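You operate a simulated robot arm through the tools that you are given. There is no shell and no other tool.

You run a simulated robot arm. Do the job below in one go: nothing can be reset, and whatever is moved stays where it is left.

JOB
Grease the links and the gear, one line after the other.
Fine: selector to links, pump till its pin stands up; the same for gear; selector shut; no grease runs out; the machine stays locked off.

The check looks at the end state, three seconds after you hand in, the way a careful person would. Anything else that was tipped, shoved, dropped, spilled or broken makes it a failure.

ROBOT AND FRAMES
A 6-joint arm with a two-finger parallel gripper, fixed in place. Base frame: the origin is on the floor under the middle of its stand, x ahead of it, y to its left, z up. Units: m, rad, N and s.
With the tool pointing down near the work surface it reaches from about 0.3 to 0.66 m from the base axis. Its first joint turns from -2.007 to 2.007 rad. Payload 3.43 kg.
Tool frame: the origin (TCP) lies between the finger pads and is the grasp point; the fingertips stand 0.034 m ahead of it; z points along the fingers, y is the line along which they close. Largest opening 0.128 m; finger width 0.024, thickness 0.012; the body of the gripper, 0.048 by 0.13 m, starts 0.096 m behind the TCP.
Orientation is told as [roll, pitch, yaw] about the base's x, y, z axes, in that order, counted from this pose: with the fingers straight down and closing along the base's y, the tool's x points along the base's -x, its y along +y and its z along -z.

CONTROLS
- The arm moves only by the tool arm_command. Its argument "moves" is a list of rows, each a list of 3 entries, a list of its own where there are three numbers: the gripper command, from -1 (shut) to 1 (fully open), values between in proportion, then the shift along the base's x, y, z in m, then the turn, a rotation vector about the base's x, y, z in rad. In form: [[gripper, [x, y, z], [wx, wy, wz]], ...]. A call has 1 to 20 rows; each row is the pose to reach, as a shift and turn from the pose commanded when the call began. A row lasts 0.2 s, in which the tool goes at most 0.05 m and 0.15 rad; a call with a longer step from one row to the next is refused whole, and so is a gripper value outside its range. Where a pose cannot be reached the arm comes as near as it can. A force on the tool above 40 N (or 10 N above the force at the start of the call, whichever is more), or a blocked arm, ends the call early, and 0.2 s more pass. Each finger travels about 0.153 m/s and halts on what it meets, pressing with about 25 N; the grip force reading is that of the motor and also rises with nothing between the fingers. The clock runs only during rows and for 0.2 s after the last one: add rows that repeat a pose to give the fingers time. The reply holds the time, the measured pose of the TCP, the force on the tool along the base axes, the opening and the grip force, in the units named above and with some noise, with the torque about the TCP (base axes, N m) and any sound that the robot's microphone picked up.
- Cameras (640 x 400 px; columns grow to the right, rows downward): "scene" is fixed at [0.0505, -0.5003, 1.5359]; the picture's right is [0.46, -0.89, 0.00], its down [-0.56, -0.29, -0.78] and it looks along [0.69, 0.36, -0.62] (base axes); focal length 357 px, centre (320, 200). "wrist" rides on the gripper at [0.076, -0.011, -0.16] in the tool frame; the picture's right is [0.15, 0.99, 0.00], its down [-0.88, 0.13, -0.46] and it looks along [-0.45, 0.07, 0.89] (tool axes); focal length 234 px, centre (320, 200). There is no depth. A picture from a camera that has moved, and an enlarged one, comes with that camera's place and axes in the base frame and with its lens.
- camera(camera): a new picture of that camera. No time passes.
- raise_lower(by): slides the trunk up (or, below 0, down) by that many m; the arm rides with it, the base frame stays. It gives what a move gives, with no picture.
- close_up(camera, box): a new picture of the part [left, top, right, bottom] of that camera's present view, enlarged. No time passes.
- finish_job(): hands the job in; it is judged then, once.

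Places have to be worked out from the pictures, the camera data and where the tool is seen. Open the gripper and draw the arm clear of the work before you hand the job in, unless the task says otherwise.

The tools are called after "Request:" by a JSON object that holds its "fn" and its "kwargs". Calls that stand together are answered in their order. arm_command: Moves the arm, as the interface text tells. Its arguments: {"type":"object","properties":{"moves":{"type":"array","items":{"type":"array"}}},"required":["moves"]} The other tools are called the same way: raise_lower (by) moves the trunk up or down; camera (camera) takes a picture; close_up (camera, box) takes an enlarged picture of a part of a camera's view; finish_job () hands the job in.

At the start:

```text
time: 0.0
tool_pos: [0.1785, -0.3343, 1.2928]
orientation: [-0.001, 0.0, 0.0]
contact_force: [-0.2, 0.1, -1.5]
wrist_torque: [-0.01, 0.0, 0.01]
width: 0.1281
gripper_force: 0.2
trunk travel left (down, up): [-0.9, 0.09]
```

scene: 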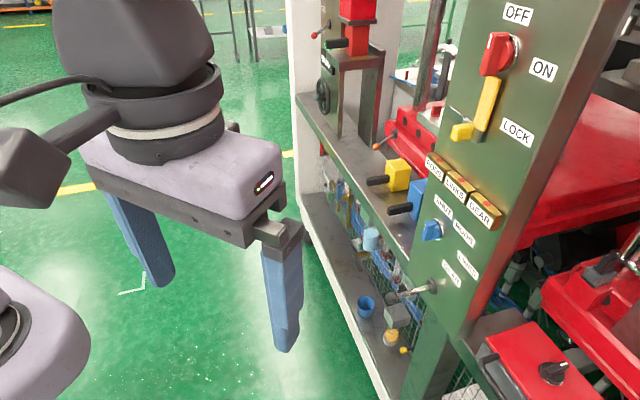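
wrist: 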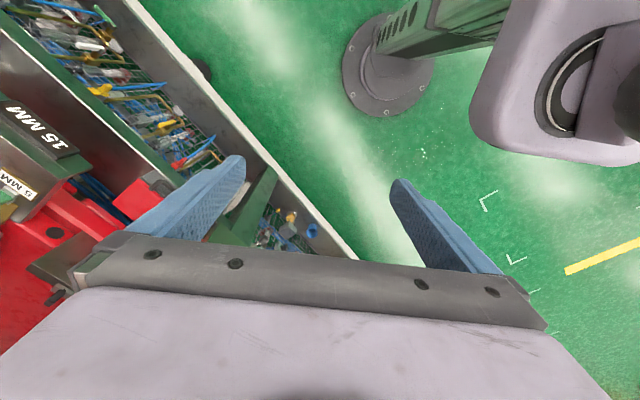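

I start by looking closer at the panel with the OFF/ON/LOCK switch, the line selector and the pump lever, before any motion.

Request:
{"fn": "close_up", "kwargs": {"camera": "scene", "box": [380, 140, 540, 240]}}

Request:
{"fn": "close_up", "kwargs": {"camera": "scene", "box": [360, 200, 520, 300]}}

Request:
{"fn": "close_up", "kwargs": {"camera": "scene", "box": [420, 0, 580, 150]}}

Request:
{"fn": "close_up", "kwargs": {"camera": "scene", "box": [290, 0, 450, 200]}}

Request:
{"fn": "close_up", "kwargs": {"camera": "scene", "box": [340, 220, 500, 380]}}

```text
4.00 times, centred on (460, 190) of scene
camera zoom: at [0.0505, -0.5003, 1.5359], right [0.46, -0.89, 0.0], down [-0.56, -0.29, -0.78], along [0.69, 0.36, -0.62], focal length 1427 px, centre (-240, 240)
```

zoom: 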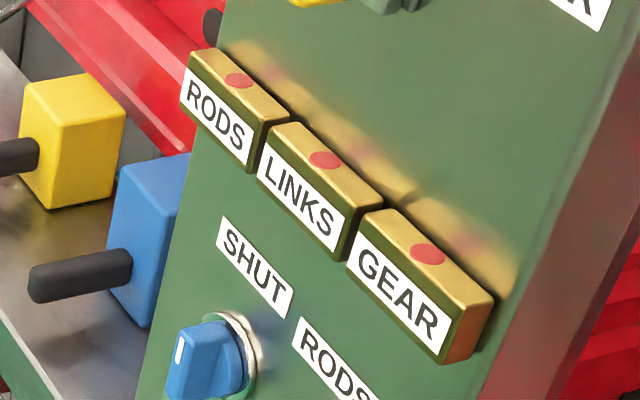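

```text
4.00 times, centred on (440, 250) of scene
camera zoom: at [0.0505, -0.5003, 1.5359], right [0.46, -0.89, 0.0], down [-0.56, -0.29, -0.78], along [0.69, 0.36, -0.62], focal length 1427 px, centre (-160, 0)
```

zoom: 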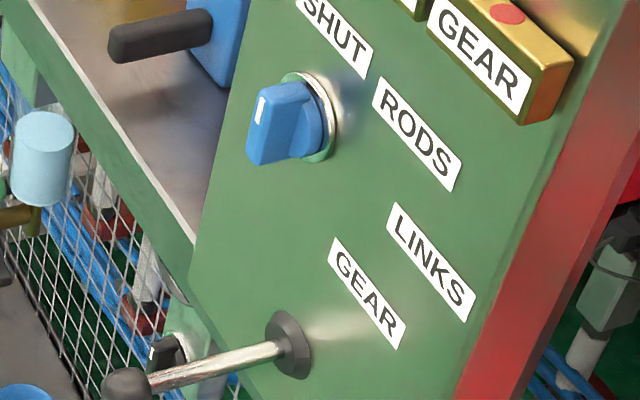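

```text
2.67 times, centred on (500, 75) of scene
camera zoom: at [0.0505, -0.5003, 1.5359], right [0.46, -0.89, 0.0], down [-0.56, -0.29, -0.78], along [0.69, 0.36, -0.62], focal length 951 px, centre (-160, 533)
```

zoom: 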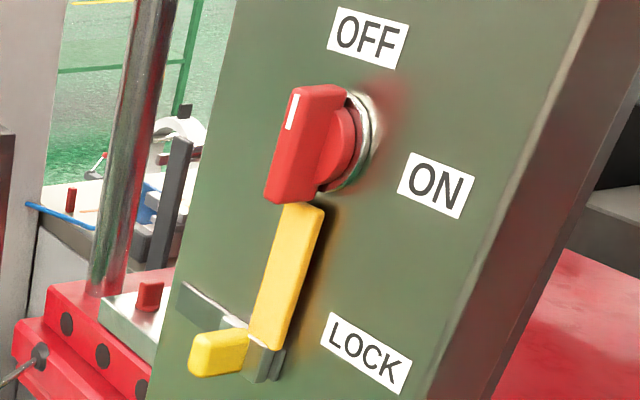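

```text
2.00 times, centred on (370, 100) of scene
camera zoom: at [0.0505, -0.5003, 1.5359], right [0.46, -0.89, 0.0], down [-0.56, -0.29, -0.78], along [0.69, 0.36, -0.62], focal length 714 px, centre (220, 400)
```

zoom: 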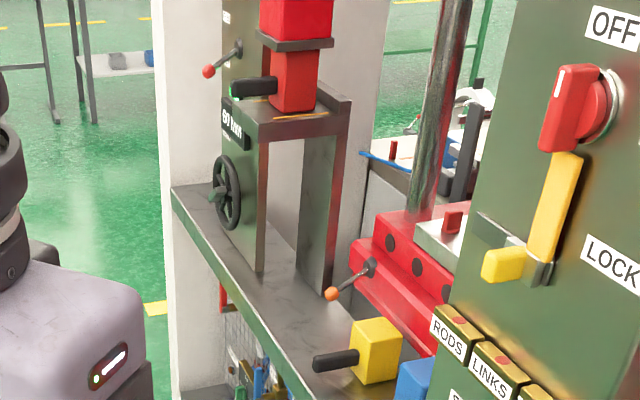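

```text
2.50 times, centred on (420, 300) of scene
camera zoom: at [0.0505, -0.5003, 1.5359], right [0.46, -0.89, 0.0], down [-0.56, -0.29, -0.78], along [0.69, 0.36, -0.62], focal length 892 px, centre (70, -50)
```

zoom: 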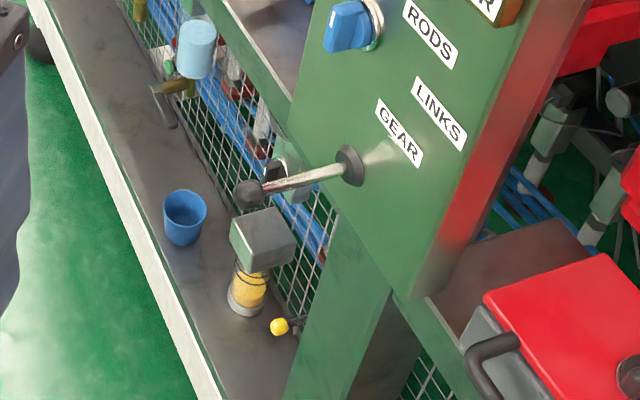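

The pin boxes, labels and lever line up if the panel is vertical and turned about 45°, facing (-x,+y). The selector is at SHUT, with RODS, LINKS and GEAR at 45, 90 and 135° clockwise, and all three pins look down. I'll turn the gripper to face the panel from a distance, so the wrist camera can give me its distance.

Request:
{"fn": "arm_command", "kwargs": {"moves": [[0, [0.015, 0.006, -0.008], [-0.051, -0.124, -0.051]], [0, [0.03, 0.012, -0.016], [-0.102, -0.247, -0.102]], [0, [0.045, 0.018, -0.024], [-0.154, -0.371, -0.154]], [0, [0.06, 0.024, -0.032], [-0.205, -0.494, -0.205]], [0, [0.075, 0.03, -0.04], [-0.256, -0.618, -0.256]], [0, [0.09, 0.036, -0.048], [-0.307, -0.742, -0.307]], [0, [0.105, 0.042, -0.056], [-0.358, -0.865, -0.358]], [0, [0.12, 0.048, -0.064], [-0.409, -0.989, -0.409]], [0, [0.135, 0.054, -0.072], [-0.461, -1.112, -0.461]], [0, [0.15, 0.06, -0.08], [-0.512, -1.236, -0.512]], [0, [0.165, 0.065, -0.085], [-0.563, -1.359, -0.563]], [0, [0.18, 0.07, -0.09], [-0.614, -1.483, -0.614]], [0, [0.18, 0.07, -0.09], [-0.614, -1.483, -0.614]]]}}

```text
time: 2.8
tool_pos: [0.3676, -0.3729, 1.2227]
orientation: [1.303, -1.53, -2.052]
contact_force: [0.0, 0.4, 0.3]
wrist_torque: [0.06, 0.03, -0.05]
width: 0.0639
gripper_force: 0.0
out of reach, approached as far as the arm can: row 5, 6, 7, 8, 9, 10, 11, 12, 13
trunk travel left (down, up): [-0.9, 0.09]
```

Request:
{"fn": "camera", "kwargs": {"camera": "wrist"}}

Request:
{"fn": "camera", "kwargs": {"camera": "scene"}}

```text
taken
camera wrist: at [0.2452, -0.2698, 1.1488], right [0.68, 0.73, -0.11], down [-0.26, 0.37, 0.89], along [0.69, -0.57, 0.44], focal length 234 px, centre (320, 200)
```

wrist: 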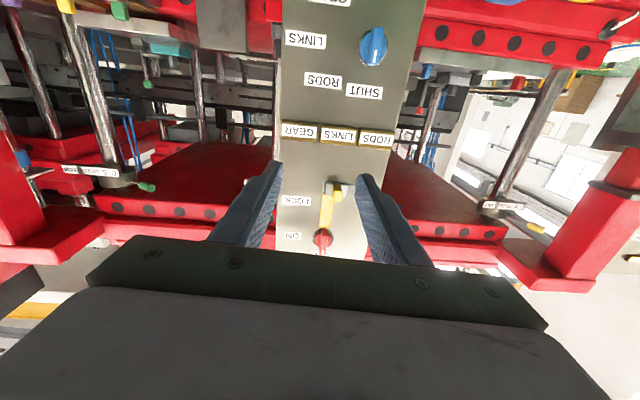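

```text
taken
```

scene: 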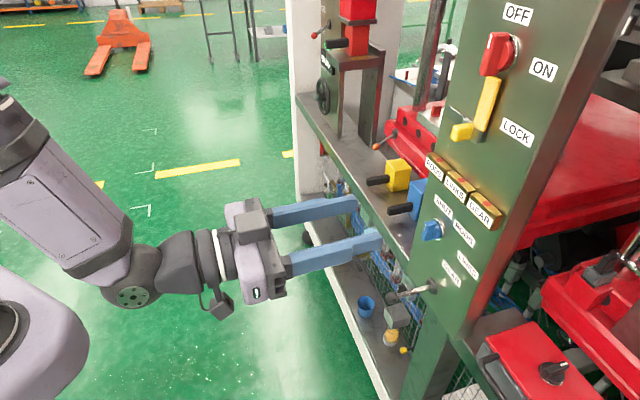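

Triangulating both pictures puts the selector near (0.56,-0.47,1.10), the lever boss near (0.54,-0.49,0.97) with its ball about 9 cm out, and the panel on the plane x−y≈1.035. I'll zoom in on the selector, pins and lock switch from the wrist.

Request:
{"fn": "close_up", "kwargs": {"camera": "wrist", "box": [270, 0, 430, 100]}}

Request:
{"fn": "close_up", "kwargs": {"camera": "wrist", "box": [260, 110, 420, 260]}}

Request:
{"fn": "close_up", "kwargs": {"camera": "scene", "box": [400, 140, 510, 310]}}

```text
4.00 times, centred on (350, 50) of wrist
camera zoom: at [0.2452, -0.2698, 1.1488], right [0.68, 0.73, -0.11], down [-0.26, 0.37, 0.89], along [0.69, -0.57, 0.44], focal length 937 px, centre (200, 800)
```

zoom: 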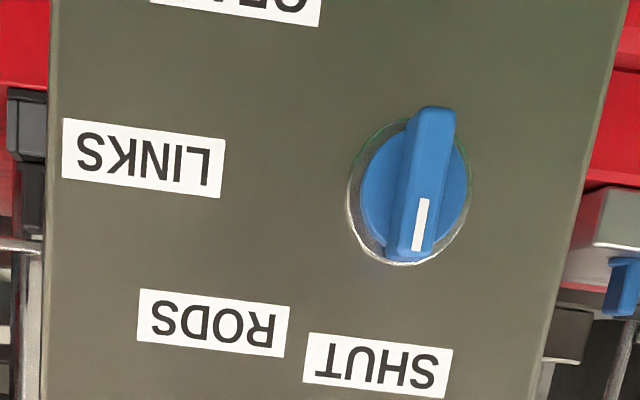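

```text
2.67 times, centred on (340, 185) of wrist
camera zoom: at [0.2452, -0.2698, 1.1488], right [0.68, 0.73, -0.11], down [-0.26, 0.37, 0.89], along [0.69, -0.57, 0.44], focal length 624 px, centre (267, 240)
```

zoom: 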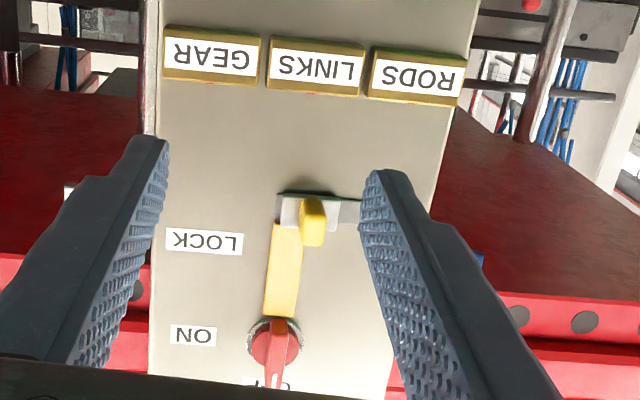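

```text
2.35 times, centred on (455, 225) of scene
camera zoom: at [0.0505, -0.5003, 1.5359], right [0.46, -0.89, 0.0], down [-0.56, -0.29, -0.78], along [0.69, 0.36, -0.62], focal length 839 px, centre (2, 141)
```

zoom: 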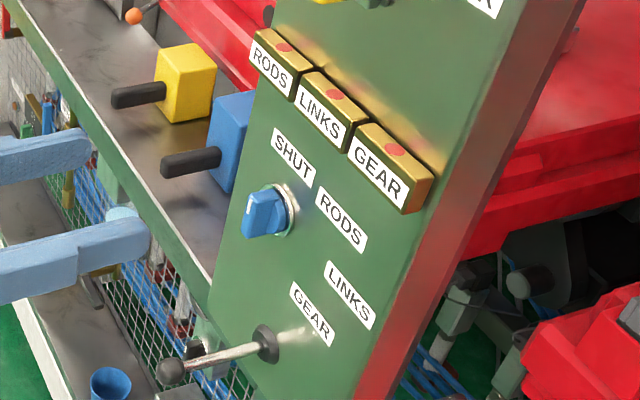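

The knob is a vertical bar about 0.05×0.014 m on a 0.037 m disc, axis at x+y≈0.0885, z≈1.098. The last pose was partly out of reach, so I make a small test shift to see where the commanded baseline is.

Request:
{"fn": "arm_command", "kwargs": {"moves": [[0, [0.02, -0.005, -0.02], [0, 0, 0]], [0, [0.04, -0.01, -0.04], [0, 0, 0]], [0, [0.04, -0.01, -0.04], [0, 0, 0]]]}}

```text
time: 3.6
tool_pos: [0.3916, -0.4007, 1.192]
orientation: [1.256, -1.516, -1.994]
contact_force: [0.1, -0.9, -0.5]
wrist_torque: [-0.03, 0.01, 0.03]
width: 0.0642
gripper_force: 0.3
out of reach, approached as far as the arm can: row 1, 2, 3
trunk travel left (down, up): [-0.9, 0.09]
```

Still reported out of reach, likely because the wrist is too near the base column. I move a bit more toward the panel, which stays safe in either baseline case, and read back.

Request:
{"fn": "arm_command", "kwargs": {"moves": [[0, [0.025, -0.01, -0.02], [0, 0, 0]], [0, [0.05, -0.02, -0.04], [0, 0, 0]], [0, [0.05, -0.02, -0.04], [0, 0, 0]]]}}

```text
time: 4.4
tool_pos: [0.4217, -0.4379, 1.1587]
orientation: [1.242, -1.519, -1.971]
contact_force: [-0.6, 0.9, 0.4]
wrist_torque: [0.0, 0.01, -0.01]
width: 0.0641
gripper_force: 0.0
out of reach, approached as far as the arm can: row 1, 2, 3
trunk travel left (down, up): [-0.9, 0.09]
```

The sideways coordinate along the panel is stuck near zero while the other directions move. I look at the arm's shape to see what limits it.

Request:
{"fn": "camera", "kwargs": {"camera": "scene"}}

Request:
{"fn": "camera", "kwargs": {"camera": "wrist"}}

```text
taken
```

scene: 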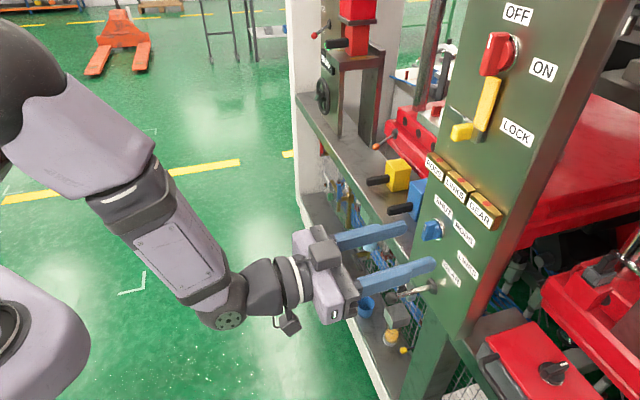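

```text
taken
camera wrist: at [0.2972, -0.3373, 1.0854], right [0.66, 0.74, -0.1], down [-0.27, 0.36, 0.89], along [0.7, -0.56, 0.44], focal length 234 px, centre (320, 200)
```

wrist: 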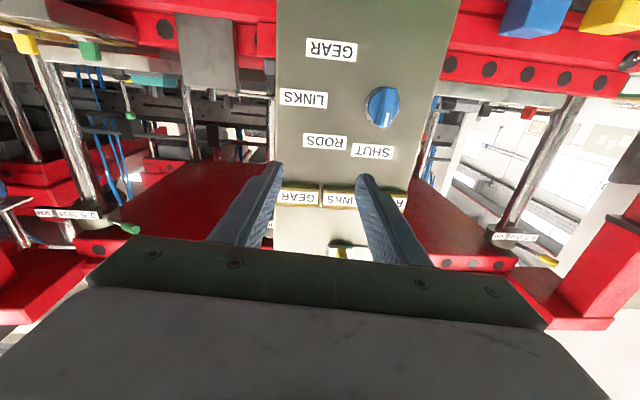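

The wrist seems to have rolled to a joint limit (forearm roll near 170°) because my first path passed its singularity on the wrong side. I'll go back to tool-down, then pitch up again strictly within the arm's vertical plane.

Request:
{"fn": "arm_command", "kwargs": {"moves": [[0, [-0.015, 0.004, 0.011], [0.044, 0.125, 0.051]], [0, [-0.03, 0.008, 0.022], [0.088, 0.249, 0.102]], [0, [-0.045, 0.012, 0.033], [0.132, 0.374, 0.153]], [0, [-0.06, 0.016, 0.043], [0.176, 0.499, 0.204]], [0, [-0.075, 0.02, 0.054], [0.22, 0.623, 0.255]], [0, [-0.09, 0.025, 0.065], [0.265, 0.748, 0.306]], [0, [-0.105, 0.03, 0.076], [0.309, 0.873, 0.356]], [0, [-0.12, 0.034, 0.087], [0.353, 0.997, 0.407]], [0, [-0.135, 0.038, 0.098], [0.397, 1.122, 0.458]], [0, [-0.15, 0.042, 0.109], [0.441, 1.247, 0.509]], [0, [-0.165, 0.046, 0.12], [0.485, 1.371, 0.56]], [0, [-0.18, 0.05, 0.13], [0.529, 1.496, 0.611]], [0, [-0.18, 0.05, 0.13], [0.529, 1.496, 0.611]]]}}

```text
time: 7.2
tool_pos: [0.2427, -0.388, 1.2896]
orientation: [-0.022, -0.001, 0.009]
contact_force: [0.3, 0.5, 0.7]
wrist_torque: [0.02, 0.03, -0.01]
width: 0.0642
gripper_force: 0.1
trunk travel left (down, up): [-0.9, 0.09]
```

The readback confirms each call starts from the achieved pose, and the tool is vertical again. Now I yaw the tool −45° and shift onto the −45° azimuth so the arm and tool share one plane.

Request:
{"fn": "arm_command", "kwargs": {"moves": [[0, [0.013, 0.01, 0], [0.004, 0, -0.132]], [0, [0.027, 0.021, 0], [0.008, 0, -0.265]], [0, [0.04, 0.032, 0], [0.012, 0, -0.397]], [0, [0.054, 0.043, 0], [0.016, 0, -0.53]], [0, [0.067, 0.054, 0], [0.019, 0, -0.662]], [0, [0.081, 0.064, 0], [0.02, 0, -0.79]], [0, [0.081, 0.064, 0], [0.02, 0, -0.79]]]}}

```text
time: 8.8
tool_pos: [0.3236, -0.326, 1.2869]
orientation: [-0.003, 0.003, -0.783]
contact_force: [0.3, 0.6, -0.6]
wrist_torque: [0.01, -0.02, 0.01]
width: 0.0639
gripper_force: 0.1
trunk travel left (down, up): [-0.9, 0.09]
```

Tool is vertical at yaw −45°, in plane. Now I pitch it up 90° within that plane while moving outward.

Request:
{"fn": "arm_command", "kwargs": {"moves": [[0, [0.01, -0.01, -0.007], [-0.1, -0.1, 0]], [0, [0.02, -0.02, -0.014], [-0.2, -0.2, 0]], [0, [0.03, -0.03, -0.021], [-0.3, -0.3, 0]], [0, [0.04, -0.04, -0.028], [-0.4, -0.4, 0]], [0, [0.05, -0.05, -0.035], [-0.5, -0.5, 0]], [0, [0.06, -0.06, -0.042], [-0.6, -0.6, 0]], [0, [0.07, -0.07, -0.049], [-0.7, -0.7, 0]], [0, [0.08, -0.08, -0.056], [-0.8, -0.8, 0]], [0, [0.09, -0.09, -0.063], [-0.9, -0.9, 0]], [0, [0.1, -0.1, -0.07], [-1.0, -1.0, 0]], [0, [0.105, -0.105, -0.08], [-1.1, -1.1, 0]], [0, [0.105, -0.105, -0.08], [-1.11, -1.11, 0]]]}}

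```text
time: 11.4
tool_pos: [0.4079, -0.4493, 1.2159]
orientation: [0.736, -1.559, -1.507]
contact_force: [0.0, 0.8, -0.4]
wrist_torque: [-0.01, -0.04, 0.01]
width: 0.064
gripper_force: 0.1
out of reach, approached as far as the arm can: row 7, 8, 10, 11, 12
trunk travel left (down, up): [-0.9, 0.09]
```

Still limited at the end, with error mostly sideways. I look at the arm again to understand the wrist configuration.

Request:
{"fn": "camera", "kwargs": {"camera": "scene"}}

Request:
{"fn": "close_up", "kwargs": {"camera": "scene", "box": [0, 60, 440, 400]}}

```text
taken
```

scene: 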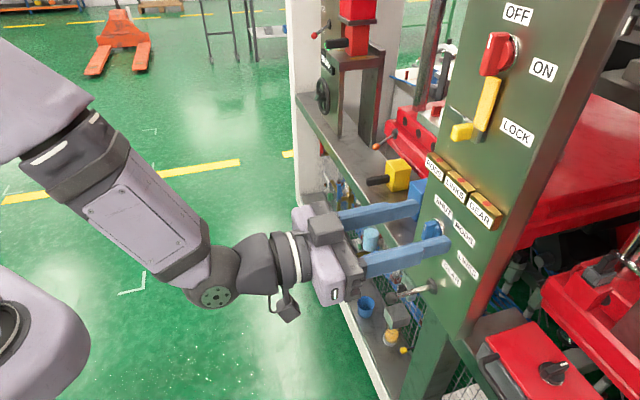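

```text
1.18 times, centred on (220, 230) of scene
camera zoom: at [0.0505, -0.5003, 1.5359], right [0.46, -0.89, 0.0], down [-0.56, -0.29, -0.78], along [0.69, 0.36, -0.62], focal length 420 px, centre (438, 165)
```

zoom: 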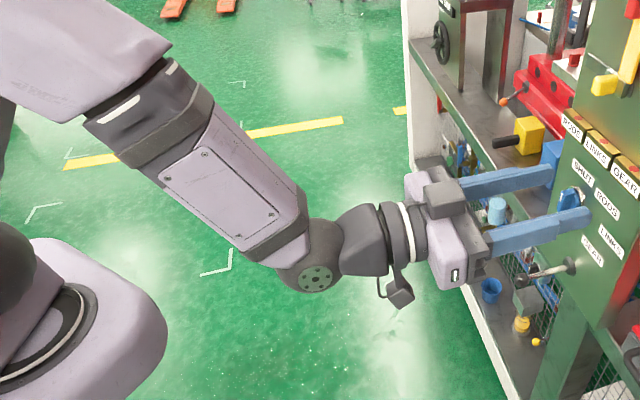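

The wrist pitch joint looks strongly bent (forearm about 70° down, tool level), so I suspect its limit. A lower trunk would flatten the forearm. I return to tool-down, then lower the trunk well in front of the panel.

Request:
{"fn": "arm_command", "kwargs": {"moves": [[0, [-0.008, 0.011, 0.007], [0.1, 0.1, 0]], [0, [-0.016, 0.022, 0.014], [0.2, 0.2, 0]], [0, [-0.024, 0.033, 0.021], [0.3, 0.3, 0]], [0, [-0.032, 0.044, 0.028], [0.4, 0.4, 0]], [0, [-0.04, 0.055, 0.035], [0.5, 0.5, 0]], [0, [-0.048, 0.066, 0.042], [0.6, 0.6, 0]], [0, [-0.056, 0.077, 0.049], [0.7, 0.7, 0]], [0, [-0.064, 0.088, 0.056], [0.8, 0.8, 0]], [0, [-0.072, 0.1, 0.063], [0.9, 0.9, 0]], [0, [-0.08, 0.115, 0.07], [1.0, 1.0, 0]], [0, [-0.085, 0.123, 0.07], [1.1, 1.1, 0]], [0, [-0.085, 0.123, 0.07], [1.1, 1.1, 0]]]}}

Request:
{"fn": "camera", "kwargs": {"camera": "scene"}}

Request:
{"fn": "camera", "kwargs": {"camera": "wrist"}}

```text
time: 14.0
tool_pos: [0.3235, -0.3274, 1.2879]
orientation: [-0.006, -0.01, -0.781]
contact_force: [0.0, 0.5, 0.1]
wrist_torque: [0.0, -0.03, -0.01]
width: 0.0638
gripper_force: 0.0
out of reach, approached as far as the arm can: row 5
trunk travel left (down, up): [-0.9, 0.09]
```

```text
taken
```

scene: 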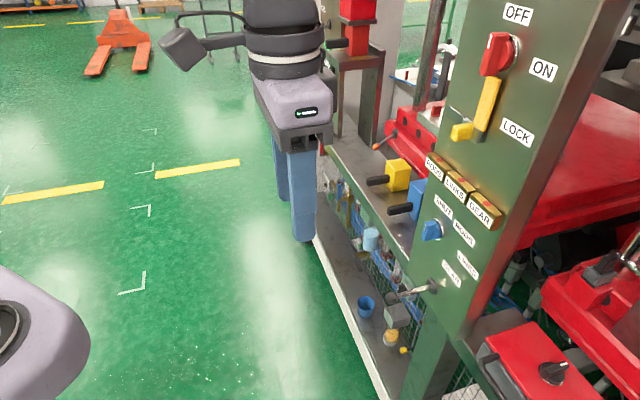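

```text
taken
camera wrist: at [0.261, -0.2803, 1.4464], right [0.59, 0.81, -0.01], down [0.72, -0.52, 0.46], along [0.37, -0.28, -0.89], focal length 234 px, centre (320, 200)
```

wrist: 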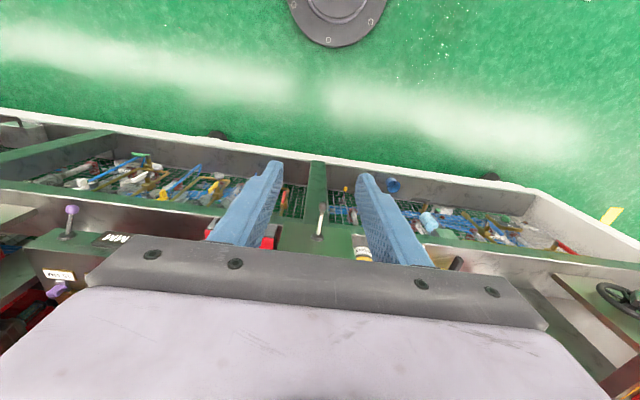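

Tool is vertical again with clear space below it (only the floor and the low shelf). I lower the trunk by 0.25 m.

Request:
{"fn": "raise_lower", "kwargs": {"by": -0.25}}

```text
time: 16.6
tool_pos: [0.3228, -0.3266, 1.0362]
orientation: [-0.004, -0.01, -0.782]
contact_force: [-0.2, 0.3, 0.0]
wrist_torque: [-0.01, -0.02, 0.01]
width: 0.0641
gripper_force: 0.0
trunk travel left (down, up): [-0.65, 0.34]
```

Trunk is lowered. Now I pitch up in plane again, rising to about z=1.15, still about 0.15 m off the panel.

Request:
{"fn": "arm_command", "kwargs": {"moves": [[0, [0.008, -0.008, 0.011], [-0.1, -0.1, 0]], [0, [0.016, -0.016, 0.022], [-0.2, -0.2, 0]], [0, [0.024, -0.024, 0.033], [-0.3, -0.3, 0]], [0, [0.032, -0.032, 0.044], [-0.4, -0.4, 0]], [0, [0.04, -0.04, 0.055], [-0.5, -0.5, 0]], [0, [0.048, -0.048, 0.066], [-0.6, -0.6, 0]], [0, [0.056, -0.056, 0.077], [-0.7, -0.7, 0]], [0, [0.064, -0.064, 0.088], [-0.8, -0.8, 0]], [0, [0.072, -0.072, 0.099], [-0.9, -0.9, 0]], [0, [0.08, -0.08, 0.11], [-1.0, -1.0, 0]], [0, [0.085, -0.085, 0.115], [-1.1, -1.1, 0]], [0, [0.085, -0.085, 0.115], [-1.105, -1.11, 0]]]}}

Request:
{"fn": "camera", "kwargs": {"camera": "scene"}}

```text
time: 19.2
tool_pos: [0.4085, -0.4114, 1.1514]
orientation: [-2.232, -1.56, 1.448]
contact_force: [0.5, -0.5, 0.7]
wrist_torque: [0.02, 0.01, 0.07]
width: 0.0641
gripper_force: 0.0
out of reach, approached as far as the arm can: row 10
trunk travel left (down, up): [-0.65, 0.34]
```

```text
taken
```

scene: 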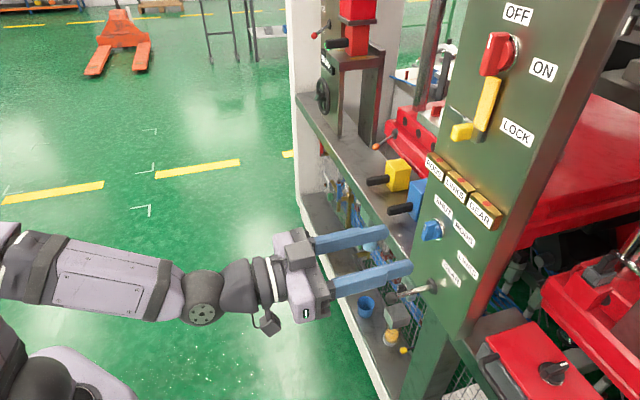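

All poses now reach: tool level, yaw −45°. I shift sideways to a pre-grasp in front of the selector, 0.12 m off the panel at z≈1.098.

Request:
{"fn": "arm_command", "kwargs": {"moves": [[0, [0.017, 0.006, -0.013], [0, 0, 0]], [0, [0.034, 0.012, -0.026], [0, 0, 0]], [0, [0.051, 0.018, -0.04], [0, 0, 0]], [0, [0.0675, 0.0244, -0.053], [0, 0, 0]], [0, [0.0675, 0.0244, -0.053], [0, 0, 0]]]}}

Request:
{"fn": "camera", "kwargs": {"camera": "wrist"}}

Request:
{"fn": "close_up", "kwargs": {"camera": "scene", "box": [280, 160, 520, 320]}}

```text
time: 20.4
tool_pos: [0.4188, -0.4226, 1.1304]
orientation: [-2.723, -1.566, 1.942]
contact_force: [0.4, -1.3, -0.1]
wrist_torque: [-0.03, 0.0, 0.01]
width: 0.064
gripper_force: 0.0
out of reach, approached as far as the arm can: row 1, 2, 3, 4, 5
trunk travel left (down, up): [-0.65, 0.34]
```

```text
taken
camera wrist: at [0.2967, -0.3186, 1.0545], right [0.7, 0.7, -0.15], down [-0.23, 0.42, 0.88], along [0.68, -0.58, 0.45], focal length 234 px, centre (320, 200)
```

wrist: 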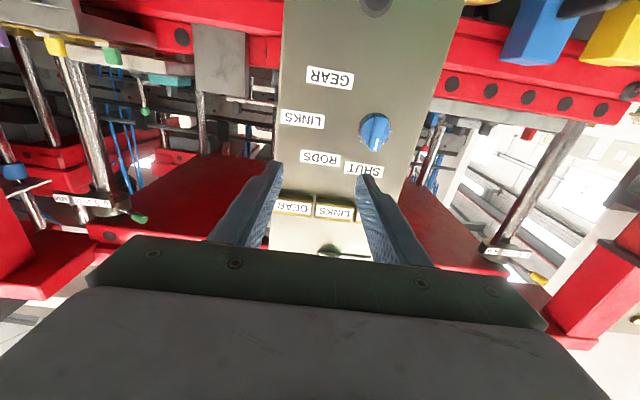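

```text
2.50 times, centred on (400, 240) of scene
camera zoom: at [0.0505, -0.5003, 1.5359], right [0.46, -0.89, 0.0], down [-0.56, -0.29, -0.78], along [0.69, 0.36, -0.62], focal length 892 px, centre (120, 100)
```

zoom: 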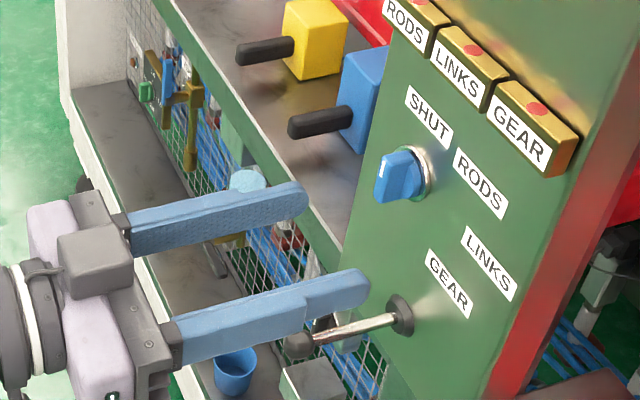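

Sideways travel is still blocked exactly at the arm plane, which fits the gripper-roll joint sitting at its end with the camera underneath. I test by rolling the tool about its own axis in the positive direction, camera going round toward the top.

Request:
{"fn": "arm_command", "kwargs": {"moves": [[0, [-0.005, 0.005, 0.01], [0.1, -0.1, 0]], [0, [-0.01, 0.01, 0.02], [0.2, -0.2, 0]], [0, [-0.01, 0.01, 0.02], [0.3, -0.3, 0]], [0, [-0.01, 0.01, 0.02], [0.3, -0.3, 0]]]}}

```text
time: 21.4
tool_pos: [0.4091, -0.413, 1.1514]
orientation: [1.58, -1.146, -2.369]
contact_force: [0.3, -0.1, 0.5]
wrist_torque: [0.0, 0.02, -0.02]
width: 0.064
gripper_force: 0.0
trunk travel left (down, up): [-0.65, 0.34]
```

That direction is free. I continue the roll until the camera is on top (180° in total).

Request:
{"fn": "arm_command", "kwargs": {"moves": [[0, [0, 0, 0], [0.1, -0.1, 0]], [0, [0, 0, 0], [0.2, -0.2, 0]], [0, [0, 0, 0], [0.3, -0.3, 0]], [0, [0, 0, 0], [0.4, -0.4, 0]], [0, [0, 0, 0], [0.5, -0.5, 0]], [0, [0, 0, 0], [0.6, -0.6, 0]], [0, [0, 0, 0], [0.7, -0.7, 0]], [0, [0, 0, 0], [0.8, -0.8, 0]], [0, [0, 0, 0], [0.9, -0.9, 0]], [0, [0, 0, 0], [0.961, -0.961, 0]], [0, [0, 0, 0], [0.961, -0.961, 0]]]}}

Request:
{"fn": "arm_command", "kwargs": {"moves": [[0, [0, 0, 0], [0.1, -0.1, 0]], [0, [0, 0, 0], [0.2, -0.2, 0]], [0, [0, 0, 0], [0.3, -0.3, 0]], [0, [0, 0, 0], [0.4, -0.4, 0]], [0, [0, 0, 0], [0.5, -0.5, 0]], [0, [0, 0, 0], [0.6, -0.6, 0]], [0, [0, 0, 0], [0.7, -0.7, 0]], [0, [0, 0, 0], [0.8, -0.8, 0]], [0, [0, 0, 0], [0.9, -0.9, 0]], [0, [0, 0, 0], [0.961, -0.961, 0]], [0, [0, 0, 0], [0.961, -0.961, 0]]]}}

Request:
{"fn": "camera", "kwargs": {"camera": "wrist"}}

```text
time: 23.8
tool_pos: [0.4088, -0.4118, 1.1517]
orientation: [1.566, 0.213, -2.362]
contact_force: [0.6, 0.2, 0.6]
wrist_torque: [0.03, 0.01, 0.01]
width: 0.064
gripper_force: 0.0
trunk travel left (down, up): [-0.65, 0.34]
```

```text
time: 26.2
tool_pos: [0.4088, -0.4125, 1.152]
orientation: [-0.131, 1.564, 2.227]
contact_force: [-0.3, 0.5, -0.1]
wrist_torque: [-0.02, 0.01, 0.02]
width: 0.0643
gripper_force: 0.1
trunk travel left (down, up): [-0.65, 0.34]
```

```text
taken
camera wrist: at [0.3036, -0.293, 1.2292], right [-0.7, -0.7, 0.15], down [-0.42, 0.23, -0.88], along [0.58, -0.67, -0.46], focal length 234 px, centre (320, 200)
```

wrist: 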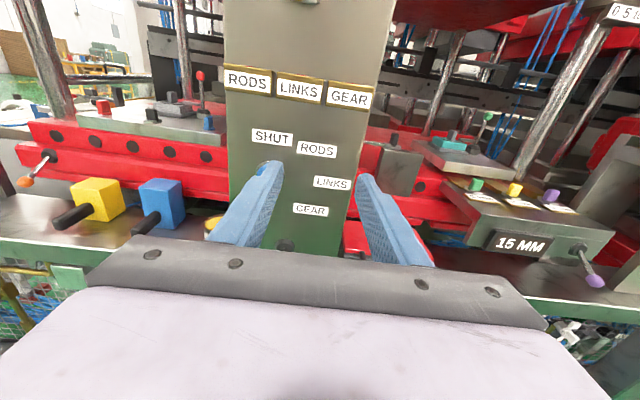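

The view is upright and the roll went through without limits. I now move sideways to the pre-grasp in front of the selector.

Request:
{"fn": "arm_command", "kwargs": {"moves": [[0, [0.01, 0.012, -0.013], [0, 0, 0]], [0, [0.025, 0.018, -0.026], [0, 0, 0]], [0, [0.045, 0.022, -0.04], [0, 0, 0]], [0, [0.067, 0.0255, -0.054], [0, 0, 0]], [0, [0.067, 0.0255, -0.054], [0, 0, 0]]]}}

Request:
{"fn": "camera", "kwargs": {"camera": "wrist"}}

Request:
{"fn": "close_up", "kwargs": {"camera": "scene", "box": [300, 160, 520, 310]}}

```text
time: 27.4
tool_pos: [0.4374, -0.4223, 1.1086]
orientation: [0.049, 1.556, 2.443]
contact_force: [1.0, -0.1, 0.4]
wrist_torque: [-0.01, 0.03, 0.0]
width: 0.064
gripper_force: 0.1
out of reach, approached as far as the arm can: row 1, 2, 3, 4, 5
trunk travel left (down, up): [-0.65, 0.34]
```

```text
taken
camera wrist: at [0.3293, -0.3064, 1.1872], right [-0.67, -0.73, 0.15], down [-0.43, 0.22, -0.87], along [0.6, -0.65, -0.46], focal length 234 px, centre (320, 200)
```

wrist: 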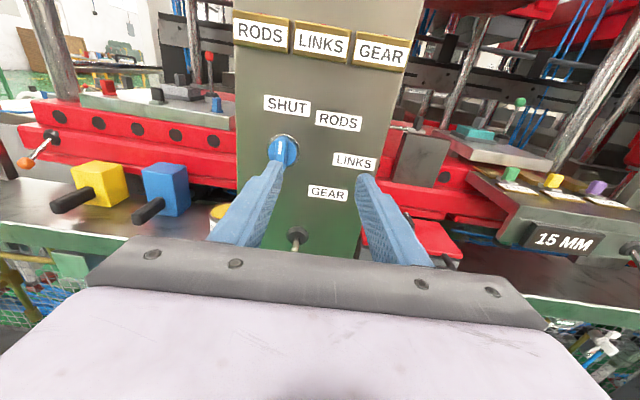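

```text
2.67 times, centred on (410, 235) of scene
camera zoom: at [0.0505, -0.5003, 1.5359], right [0.46, -0.89, 0.0], down [-0.56, -0.29, -0.78], along [0.69, 0.36, -0.62], focal length 951 px, centre (80, 107)
```

zoom: 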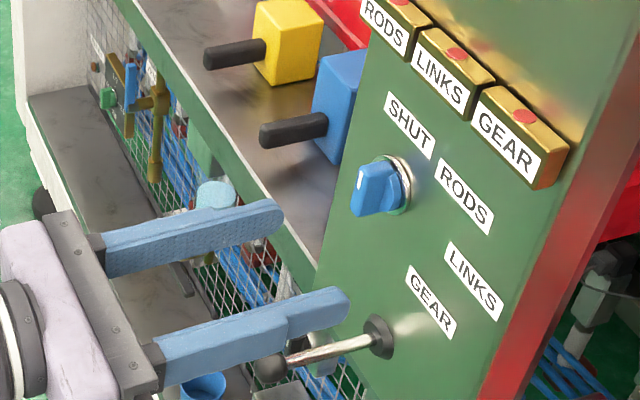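

The limit is at the arm plane again whatever the roll, so I think the forearm roll passed to its +end by going left of the singularity. I need to pass it on the right. First I raise the trunk 0.15 m for clearance from the lever and a better forearm slope.

Request:
{"fn": "raise_lower", "kwargs": {"by": 0.15}}

```text
time: 29.1
tool_pos: [0.4383, -0.4218, 1.2592]
orientation: [0.052, 1.556, 2.447]
contact_force: [-0.4, 0.2, 0.9]
wrist_torque: [0.01, 0.01, -0.02]
width: 0.0643
gripper_force: 0.1
trunk travel left (down, up): [-0.8, 0.19]
```

Now I pitch the tool 45° down about the wrist, well above the lever and off the panel.

Request:
{"fn": "arm_command", "kwargs": {"moves": [[0, [-0.0016, 0.0015, -0.0326], [0.0889, 0.096, 0]], [0, [-0.0062, 0.0058, -0.0647], [0.1779, 0.1921, 0]], [0, [-0.014, 0.0129, -0.0957], [0.2668, 0.2881, 0]], [0, [-0.0246, 0.0228, -0.125], [0.3557, 0.3842, 0]], [0, [-0.0379, 0.0351, -0.1522], [0.4447, 0.4802, 0]], [0, [-0.0537, 0.0497, -0.1768], [0.5336, 0.5762, 0]], [0, [-0.0537, 0.0497, -0.1768], [0.5336, 0.5762, 0]]]}}

Request:
{"fn": "arm_command", "kwargs": {"moves": [[0, [0.013, 0.02, 0], [0, 0, -0.006]], [0, [0.026, 0.042, 0], [0, 0, -0.013]], [0, [0.039, 0.064, 0], [0, 0, -0.019]], [0, [0.053, 0.086, 0], [0, 0, -0.026]], [0, [0.067, 0.108, 0], [0, 0, -0.032]], [0, [0.081, 0.13, 0], [0, 0, -0.038]], [0, [0.081, 0.13, 0], [0, 0, -0.038]]]}}

```text
time: 30.7
tool_pos: [0.3841, -0.3713, 1.0814]
orientation: [-0.001, 0.772, 2.395]
contact_force: [-0.2, -0.6, 0.5]
wrist_torque: [-0.02, -0.01, 0.02]
width: 0.0637
gripper_force: 0.0
trunk travel left (down, up): [-0.8, 0.19]
```

```text
time: 32.3
tool_pos: [0.4531, -0.2915, 1.0879]
orientation: [-0.098, 0.889, 2.353]
contact_force: [0.2, 0.7, -0.4]
wrist_torque: [-0.01, -0.02, -0.03]
width: 0.0641
gripper_force: 0.1
out of reach, approached as far as the arm can: row 2, 3, 4, 5, 6, 7
trunk travel left (down, up): [-0.8, 0.19]
```

Still limited even pitched down, so I look at the arm now to see which joint has turned (the forearm cover plate shows its roll).

Request:
{"fn": "camera", "kwargs": {"camera": "scene"}}

Request:
{"fn": "close_up", "kwargs": {"camera": "scene", "box": [0, 60, 400, 310]}}

```text
taken
```

scene: 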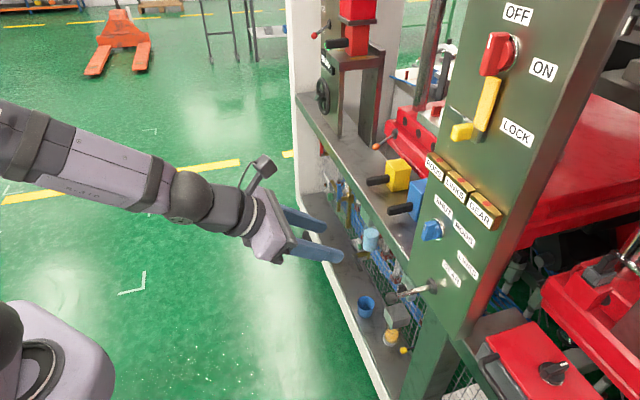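

```text
1.60 times, centred on (200, 185) of scene
camera zoom: at [0.0505, -0.5003, 1.5359], right [0.46, -0.89, 0.0], down [-0.56, -0.29, -0.78], along [0.69, 0.36, -0.62], focal length 571 px, centre (512, 224)
```

zoom: 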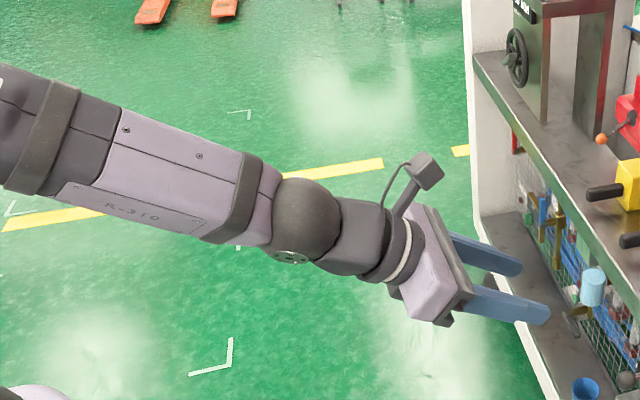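

The cap on the wrist joint now faces down, so the forearm did roll over to the right side this time. I pitch the tool back up to level at yaw −45° from here.

Request:
{"fn": "arm_command", "kwargs": {"moves": [[0, [0.0039, -0.0095, 0.0262], [-0.0836, -0.0756, -0.0152]], [0, [0.0077, -0.019, 0.0524], [-0.1672, -0.1512, -0.0305]], [0, [0.0116, -0.0286, 0.0786], [-0.2508, -0.2268, -0.0457]], [0, [0.0155, -0.0381, 0.1047], [-0.3344, -0.3025, -0.0609]], [0, [0.0193, -0.0477, 0.1309], [-0.418, -0.3781, -0.0762]], [0, [0.0232, -0.0572, 0.1571], [-0.5016, -0.4537, -0.0914]], [0, [0.0232, -0.0572, 0.1571], [-0.5016, -0.4537, -0.0914]]]}}

Request:
{"fn": "close_up", "kwargs": {"camera": "scene", "box": [0, 60, 480, 360]}}

```text
time: 33.9
tool_pos: [0.4881, -0.298, 1.2398]
orientation: [0.016, 1.45, 2.279]
contact_force: [0.2, 0.4, 0.4]
wrist_torque: [0.0, -0.02, 0.0]
width: 0.0641
gripper_force: 0.1
out of reach, approached as far as the arm can: row 1
trunk travel left (down, up): [-0.8, 0.19]
```

```text
1.33 times, centred on (240, 210) of scene
camera zoom: at [0.0505, -0.5003, 1.5359], right [0.46, -0.89, 0.0], down [-0.56, -0.29, -0.78], along [0.69, 0.36, -0.62], focal length 476 px, centre (427, 187)
```

zoom: 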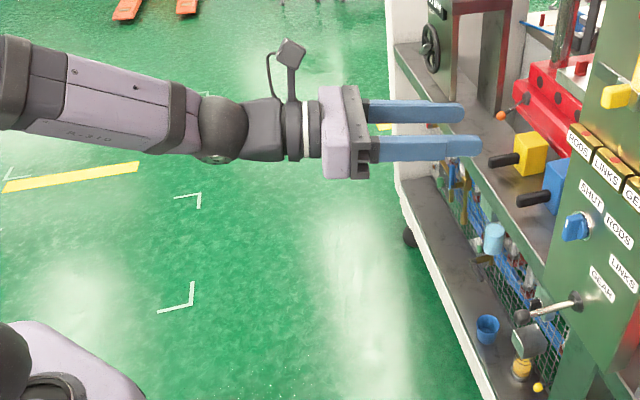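

Rows 2–7 were reachable and the tool is now to the right of the arm plane with the forearm rolled the other way. I correct the last few degrees of tilt and yaw and go to the pre-grasp in front of the selector.

Request:
{"fn": "arm_command", "kwargs": {"moves": [[0, [-0.0024, -0.0178, -0.0284], [-0.0176, -0.0164, 0.0188]], [0, [-0.0048, -0.0356, -0.0568], [-0.0352, -0.0328, 0.0376]], [0, [-0.0072, -0.0534, -0.0852], [-0.0528, -0.0492, 0.0564]], [0, [-0.0096, -0.0712, -0.1136], [-0.0704, -0.0656, 0.0752]], [0, [-0.012, -0.089, -0.142], [-0.088, -0.0825, 0.094]], [0, [-0.012, -0.089, -0.142], [-0.088, -0.0825, 0.094]]]}}

Request:
{"fn": "camera", "kwargs": {"camera": "wrist"}}

Request:
{"fn": "camera", "kwargs": {"camera": "scene"}}

```text
time: 35.3
tool_pos: [0.5001, -0.3725, 1.1103]
orientation: [1.288, 1.535, -2.668]
contact_force: [-0.4, -0.4, 0.3]
wrist_torque: [-0.02, 0.04, 0.03]
width: 0.0638
gripper_force: 0.0
out of reach, approached as far as the arm can: row 4, 5, 6
trunk travel left (down, up): [-0.8, 0.19]
```

```text
taken
camera wrist: at [0.4012, -0.2473, 1.1877], right [-0.71, -0.68, 0.18], down [-0.44, 0.23, -0.87], along [0.55, -0.7, -0.46], focal length 234 px, centre (320, 200)
```

wrist: 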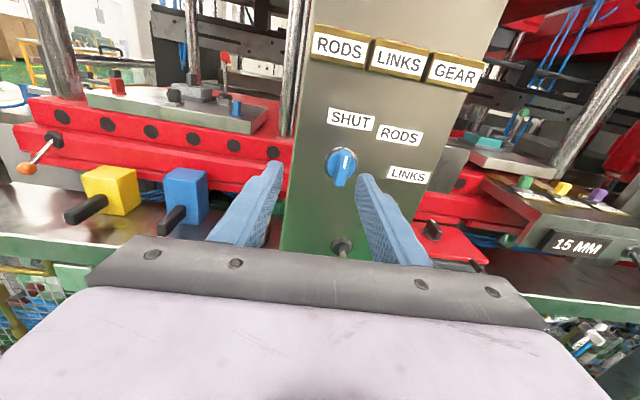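

```text
taken
```

scene: 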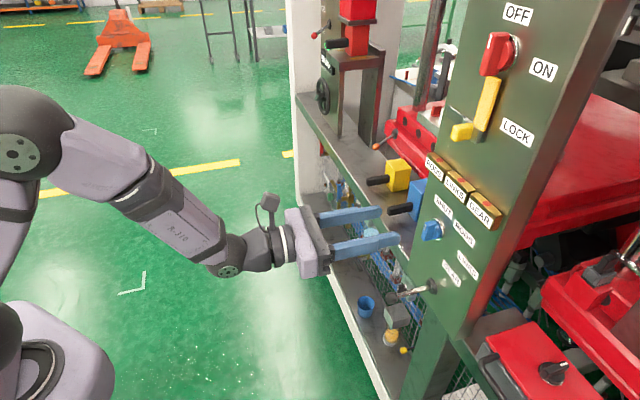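

This pose is now limited from the other side: the forearm roll is at its opposite end (about ±168°), because the wrist pitch joint only bends about −32° the other way. The cure is a trunk low enough that the forearm rises toward the wrist. I first back off and go tool-down to bring the forearm roll back to its middle.

Request:
{"fn": "arm_command", "kwargs": {"moves": [[0, [-0.0167, 0.0077, 0.0075], [0.0953, 0.0898, 0]], [0, [-0.0333, 0.0154, 0.015], [0.1905, 0.1796, 0]], [0, [-0.05, 0.0231, 0.0225], [0.2858, 0.2694, 0]], [0, [-0.0667, 0.0308, 0.03], [0.381, 0.3592, 0]], [0, [-0.0833, 0.0385, 0.0375], [0.4763, 0.449, 0]], [0, [-0.1, 0.0463, 0.045], [0.5716, 0.5388, 0]], [0, [-0.1167, 0.054, 0.0525], [0.6668, 0.6286, 0]], [0, [-0.1333, 0.0617, 0.06], [0.7621, 0.7184, 0]], [0, [-0.15, 0.0694, 0.0675], [0.8573, 0.8082, 0]], [0, [-0.1667, 0.0771, 0.075], [0.9526, 0.898, 0]], [0, [-0.1833, 0.0848, 0.0825], [1.0479, 0.9878, 0]], [0, [-0.2, 0.0925, 0.09], [1.1431, 1.0776, 0]], [0, [-0.2, 0.0925, 0.09], [1.1431, 1.0776, 0]], [0, [-0.2, 0.0925, 0.09], [1.1431, 1.0776, 0]]]}}

Request:
{"fn": "camera", "kwargs": {"camera": "scene"}}

```text
time: 38.3
tool_pos: [0.2986, -0.2774, 1.1941]
orientation: [0.277, 0.047, 2.333]
contact_force: [0.0, -0.2, 0.1]
wrist_torque: [0.04, -0.02, 0.01]
width: 0.064
gripper_force: 0.0
out of reach, approached as far as the arm can: row 1, 5, 6, 7, 8, 9, 10, 11, 12, 13, 14
trunk travel left (down, up): [-0.8, 0.19]
```

```text
taken
```

scene: 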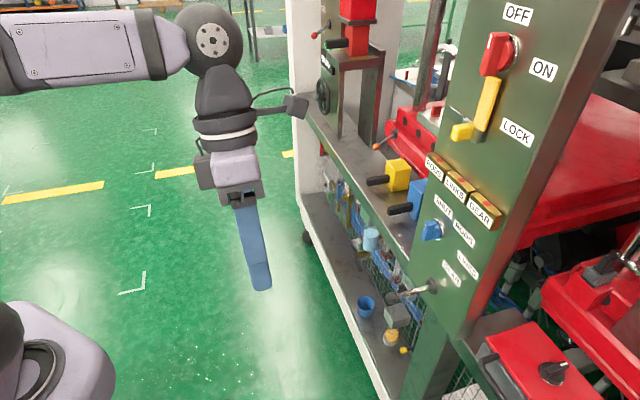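

The position was met but the tool is tilted 16° sideways, so my joint model needs checking. I zoom in on the forearm and wrist to read their roll state.

Request:
{"fn": "close_up", "kwargs": {"camera": "scene", "box": [0, 0, 320, 200]}}

Request:
{"fn": "camera", "kwargs": {"camera": "wrist"}}

```text
2.00 times, centred on (160, 100) of scene
camera zoom: at [0.0505, -0.5003, 1.5359], right [0.46, -0.89, 0.0], down [-0.56, -0.29, -0.78], along [0.69, 0.36, -0.62], focal length 714 px, centre (640, 400)
```

zoom: 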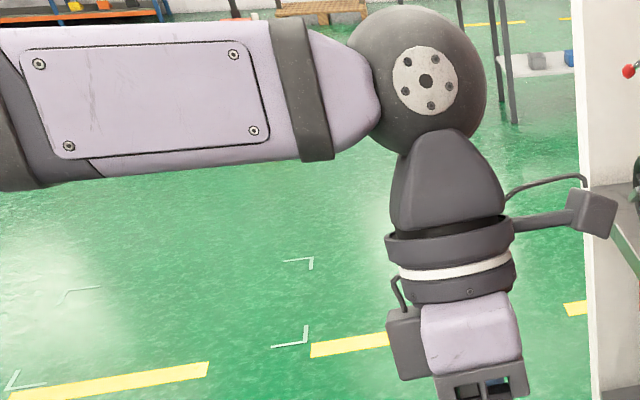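

```text
taken
camera wrist: at [0.3859, -0.2898, 1.3486], right [-0.6, -0.75, 0.28], down [-0.62, 0.65, 0.43], along [-0.51, 0.09, -0.86], focal length 234 px, centre (320, 200)
```

wrist: 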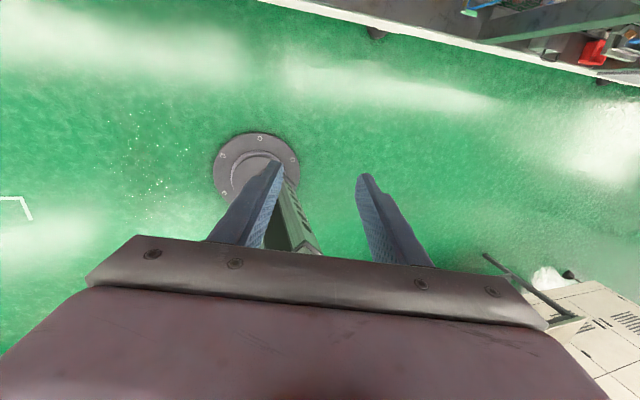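

Some of these end poses may simply have been read while the arm was still swinging. I hold still for a second and read the settled pose.

Request:
{"fn": "arm_command", "kwargs": {"moves": [[0, [0, 0, 0], [0, 0, 0]], [0, [0, 0, 0], [0, 0, 0]], [0, [0, 0, 0], [0, 0, 0]], [0, [0, 0, 0], [0, 0, 0]], [0, [0, 0, 0], [0, 0, 0]]]}}

```text
time: 39.5
tool_pos: [0.2979, -0.2764, 1.1944]
orientation: [0.278, 0.048, 2.333]
contact_force: [-0.6, 0.3, 0.0]
wrist_torque: [0.05, -0.02, -0.02]
width: 0.0639
gripper_force: 0.2
trunk travel left (down, up): [-0.8, 0.19]
```

Settled, so the tilt is a real limit. I run a small probing call (tiny turns about three axes, returning each time) to see which directions are blocked.

Request:
{"fn": "arm_command", "kwargs": {"moves": [[0, [0, 0, 0], [0.112, -0.084, 0]], [0, [0, 0, 0], [0, 0, 0]], [0, [0, 0, 0], [-0.112, 0.084, 0]], [0, [0, 0, 0], [0, 0, 0]], [0, [0, 0, 0], [0, 0, 0.14]], [0, [0, 0, 0], [0, 0, 0]], [0, [0, 0, 0], [0, 0, -0.14]], [0, [0, 0, 0], [0, 0, 0]], [0, [0, 0, 0], [-0.084, -0.112, 0]], [0, [0, 0, 0], [0, 0, 0]], [0, [0, 0, 0], [0.084, 0.112, 0]], [0, [0, 0, 0], [0, 0, 0]]]}}

```text
time: 42.1
tool_pos: [0.2982, -0.2745, 1.1956]
orientation: [0.278, 0.047, 2.334]
contact_force: [0.0, 0.4, 0.1]
wrist_torque: [-0.03, -0.01, 0.01]
width: 0.0641
gripper_force: 0.0
out of reach, approached as far as the arm can: row 1
trunk travel left (down, up): [-0.8, 0.19]
```

Only the turn that would level the tool is blocked: the forearm roll is at one end, about 164° from its middle, and the arm plane is offset about 5 cm from the base axis. I unwind it by sweeping the tool around the right side, from pointing down to pointing level toward −y, clear of everything.

Request:
{"fn": "arm_command", "kwargs": {"moves": [[0, [0.0097, -0.0289, -0.0034], [-0.1112, -0.0636, -0.0323]], [0, [0.0176, -0.0555, -0.0047], [-0.2223, -0.1272, -0.0645]], [0, [0.0235, -0.0799, -0.0037], [-0.3335, -0.1908, -0.0968]], [0, [0.0276, -0.1019, -0.0006], [-0.4447, -0.2543, -0.129]], [0, [0.0297, -0.1215, 0.0049], [-0.5558, -0.3179, -0.1613]], [0, [0.03, -0.139, 0.0124], [-0.667, -0.3815, -0.1935]], [0, [0.0284, -0.1541, 0.0222], [-0.7782, -0.4451, -0.2258]], [0, [0.0249, -0.167, 0.0341], [-0.8893, -0.5087, -0.258]], [0, [0.0195, -0.1776, 0.0483], [-1.0005, -0.5723, -0.2903]], [0, [0.0123, -0.1858, 0.0647], [-1.1117, -0.6358, -0.3225]], [0, [0.0031, -0.1918, 0.0832], [-1.2228, -0.6994, -0.3548]], [0, [-0.008, -0.1955, 0.104], [-1.334, -0.763, -0.387]], [0, [-0.008, -0.1955, 0.104], [-1.334, -0.763, -0.387]]]}}

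Request:
{"fn": "camera", "kwargs": {"camera": "scene"}}

```text
time: 44.9
tool_pos: [0.2926, -0.4721, 1.2976]
orientation: [-2.937, 1.569, -1.366]
contact_force: [-0.4, 0.0, 0.0]
wrist_torque: [-0.04, -0.01, -0.01]
width: 0.0641
gripper_force: 0.1
trunk travel left (down, up): [-0.8, 0.19]
```

```text
taken
```

scene: 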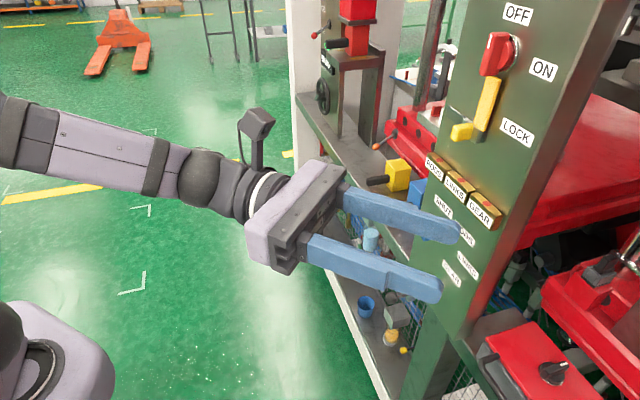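

Every row reached, so the forearm roll is coming off its end. Now I yaw the level tool from −90° to −45°.

Request:
{"fn": "arm_command", "kwargs": {"moves": [[0, [0.0288, 0.0026, -0.008], [0, 0, 0.131]], [0, [0.0572, 0.0093, -0.0159], [0, 0, 0.262]], [0, [0.0844, 0.0201, -0.0238], [0, 0, 0.393]], [0, [0.1099, 0.0349, -0.0317], [0, 0, 0.524]], [0, [0.1334, 0.0534, -0.0397], [0, 0, 0.655]], [0, [0.1542, 0.0753, -0.0476], [0, 0, 0.785]], [0, [0.1542, 0.0753, -0.0476], [0, 0, 0.785]], [0, [0.1542, 0.0753, -0.0476], [0, 0, 0.785]]]}}

Request:
{"fn": "camera", "kwargs": {"camera": "scene"}}

```text
time: 46.7
tool_pos: [0.4503, -0.3929, 1.2585]
orientation: [1.315, 1.565, -2.669]
contact_force: [0.2, -0.1, -0.6]
wrist_torque: [-0.02, 0.03, 0.01]
width: 0.0639
gripper_force: 0.0
out of reach, approached as far as the arm can: row 6, 7, 8
trunk travel left (down, up): [-0.8, 0.19]
```

```text
taken
```

scene: 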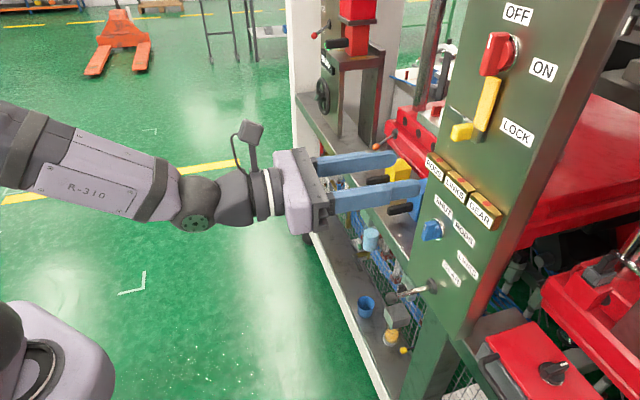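

Nearly there, but the last few degrees of yaw are blocked. I probe again with tiny turns (yaw, roll about the tool axis, pitch) to see which one is limited here.

Request:
{"fn": "arm_command", "kwargs": {"moves": [[0, [0, 0, 0], [0, 0, 0.1]], [0, [0, 0, 0], [0, 0, 0]], [0, [0, 0, 0], [0, 0, -0.1]], [0, [0, 0, 0], [0, 0, 0]], [0, [0, 0, 0], [0.09, -0.1, 0]], [0, [0, 0, 0], [0, 0, 0]], [0, [0, 0, 0], [-0.09, 0.1, 0]], [0, [0, 0, 0], [0, 0, 0]], [0, [0, 0, 0], [0.1, 0.09, 0]], [0, [0, 0, 0], [0, 0, 0]], [0, [0, 0, 0], [-0.1, -0.09, 0]], [0, [0, 0, 0], [0, 0, 0]], [0, [0.02, 0.02, 0], [0, 0, 0]], [0, [0, 0, 0], [0, 0, 0]], [0, [-0.02, -0.02, 0], [0, 0, 0]], [0, [0, 0, 0], [0, 0, 0]]]}}

```text
time: 50.1
tool_pos: [0.4505, -0.3935, 1.2579]
orientation: [1.417, 1.566, -2.567]
contact_force: [-0.1, -0.1, 0.2]
wrist_torque: [0.0, 0.0, -0.01]
width: 0.0641
gripper_force: 0.1
out of reach, approached as far as the arm can: row 1, 5, 11, 15
trunk travel left (down, up): [-0.8, 0.19]
```

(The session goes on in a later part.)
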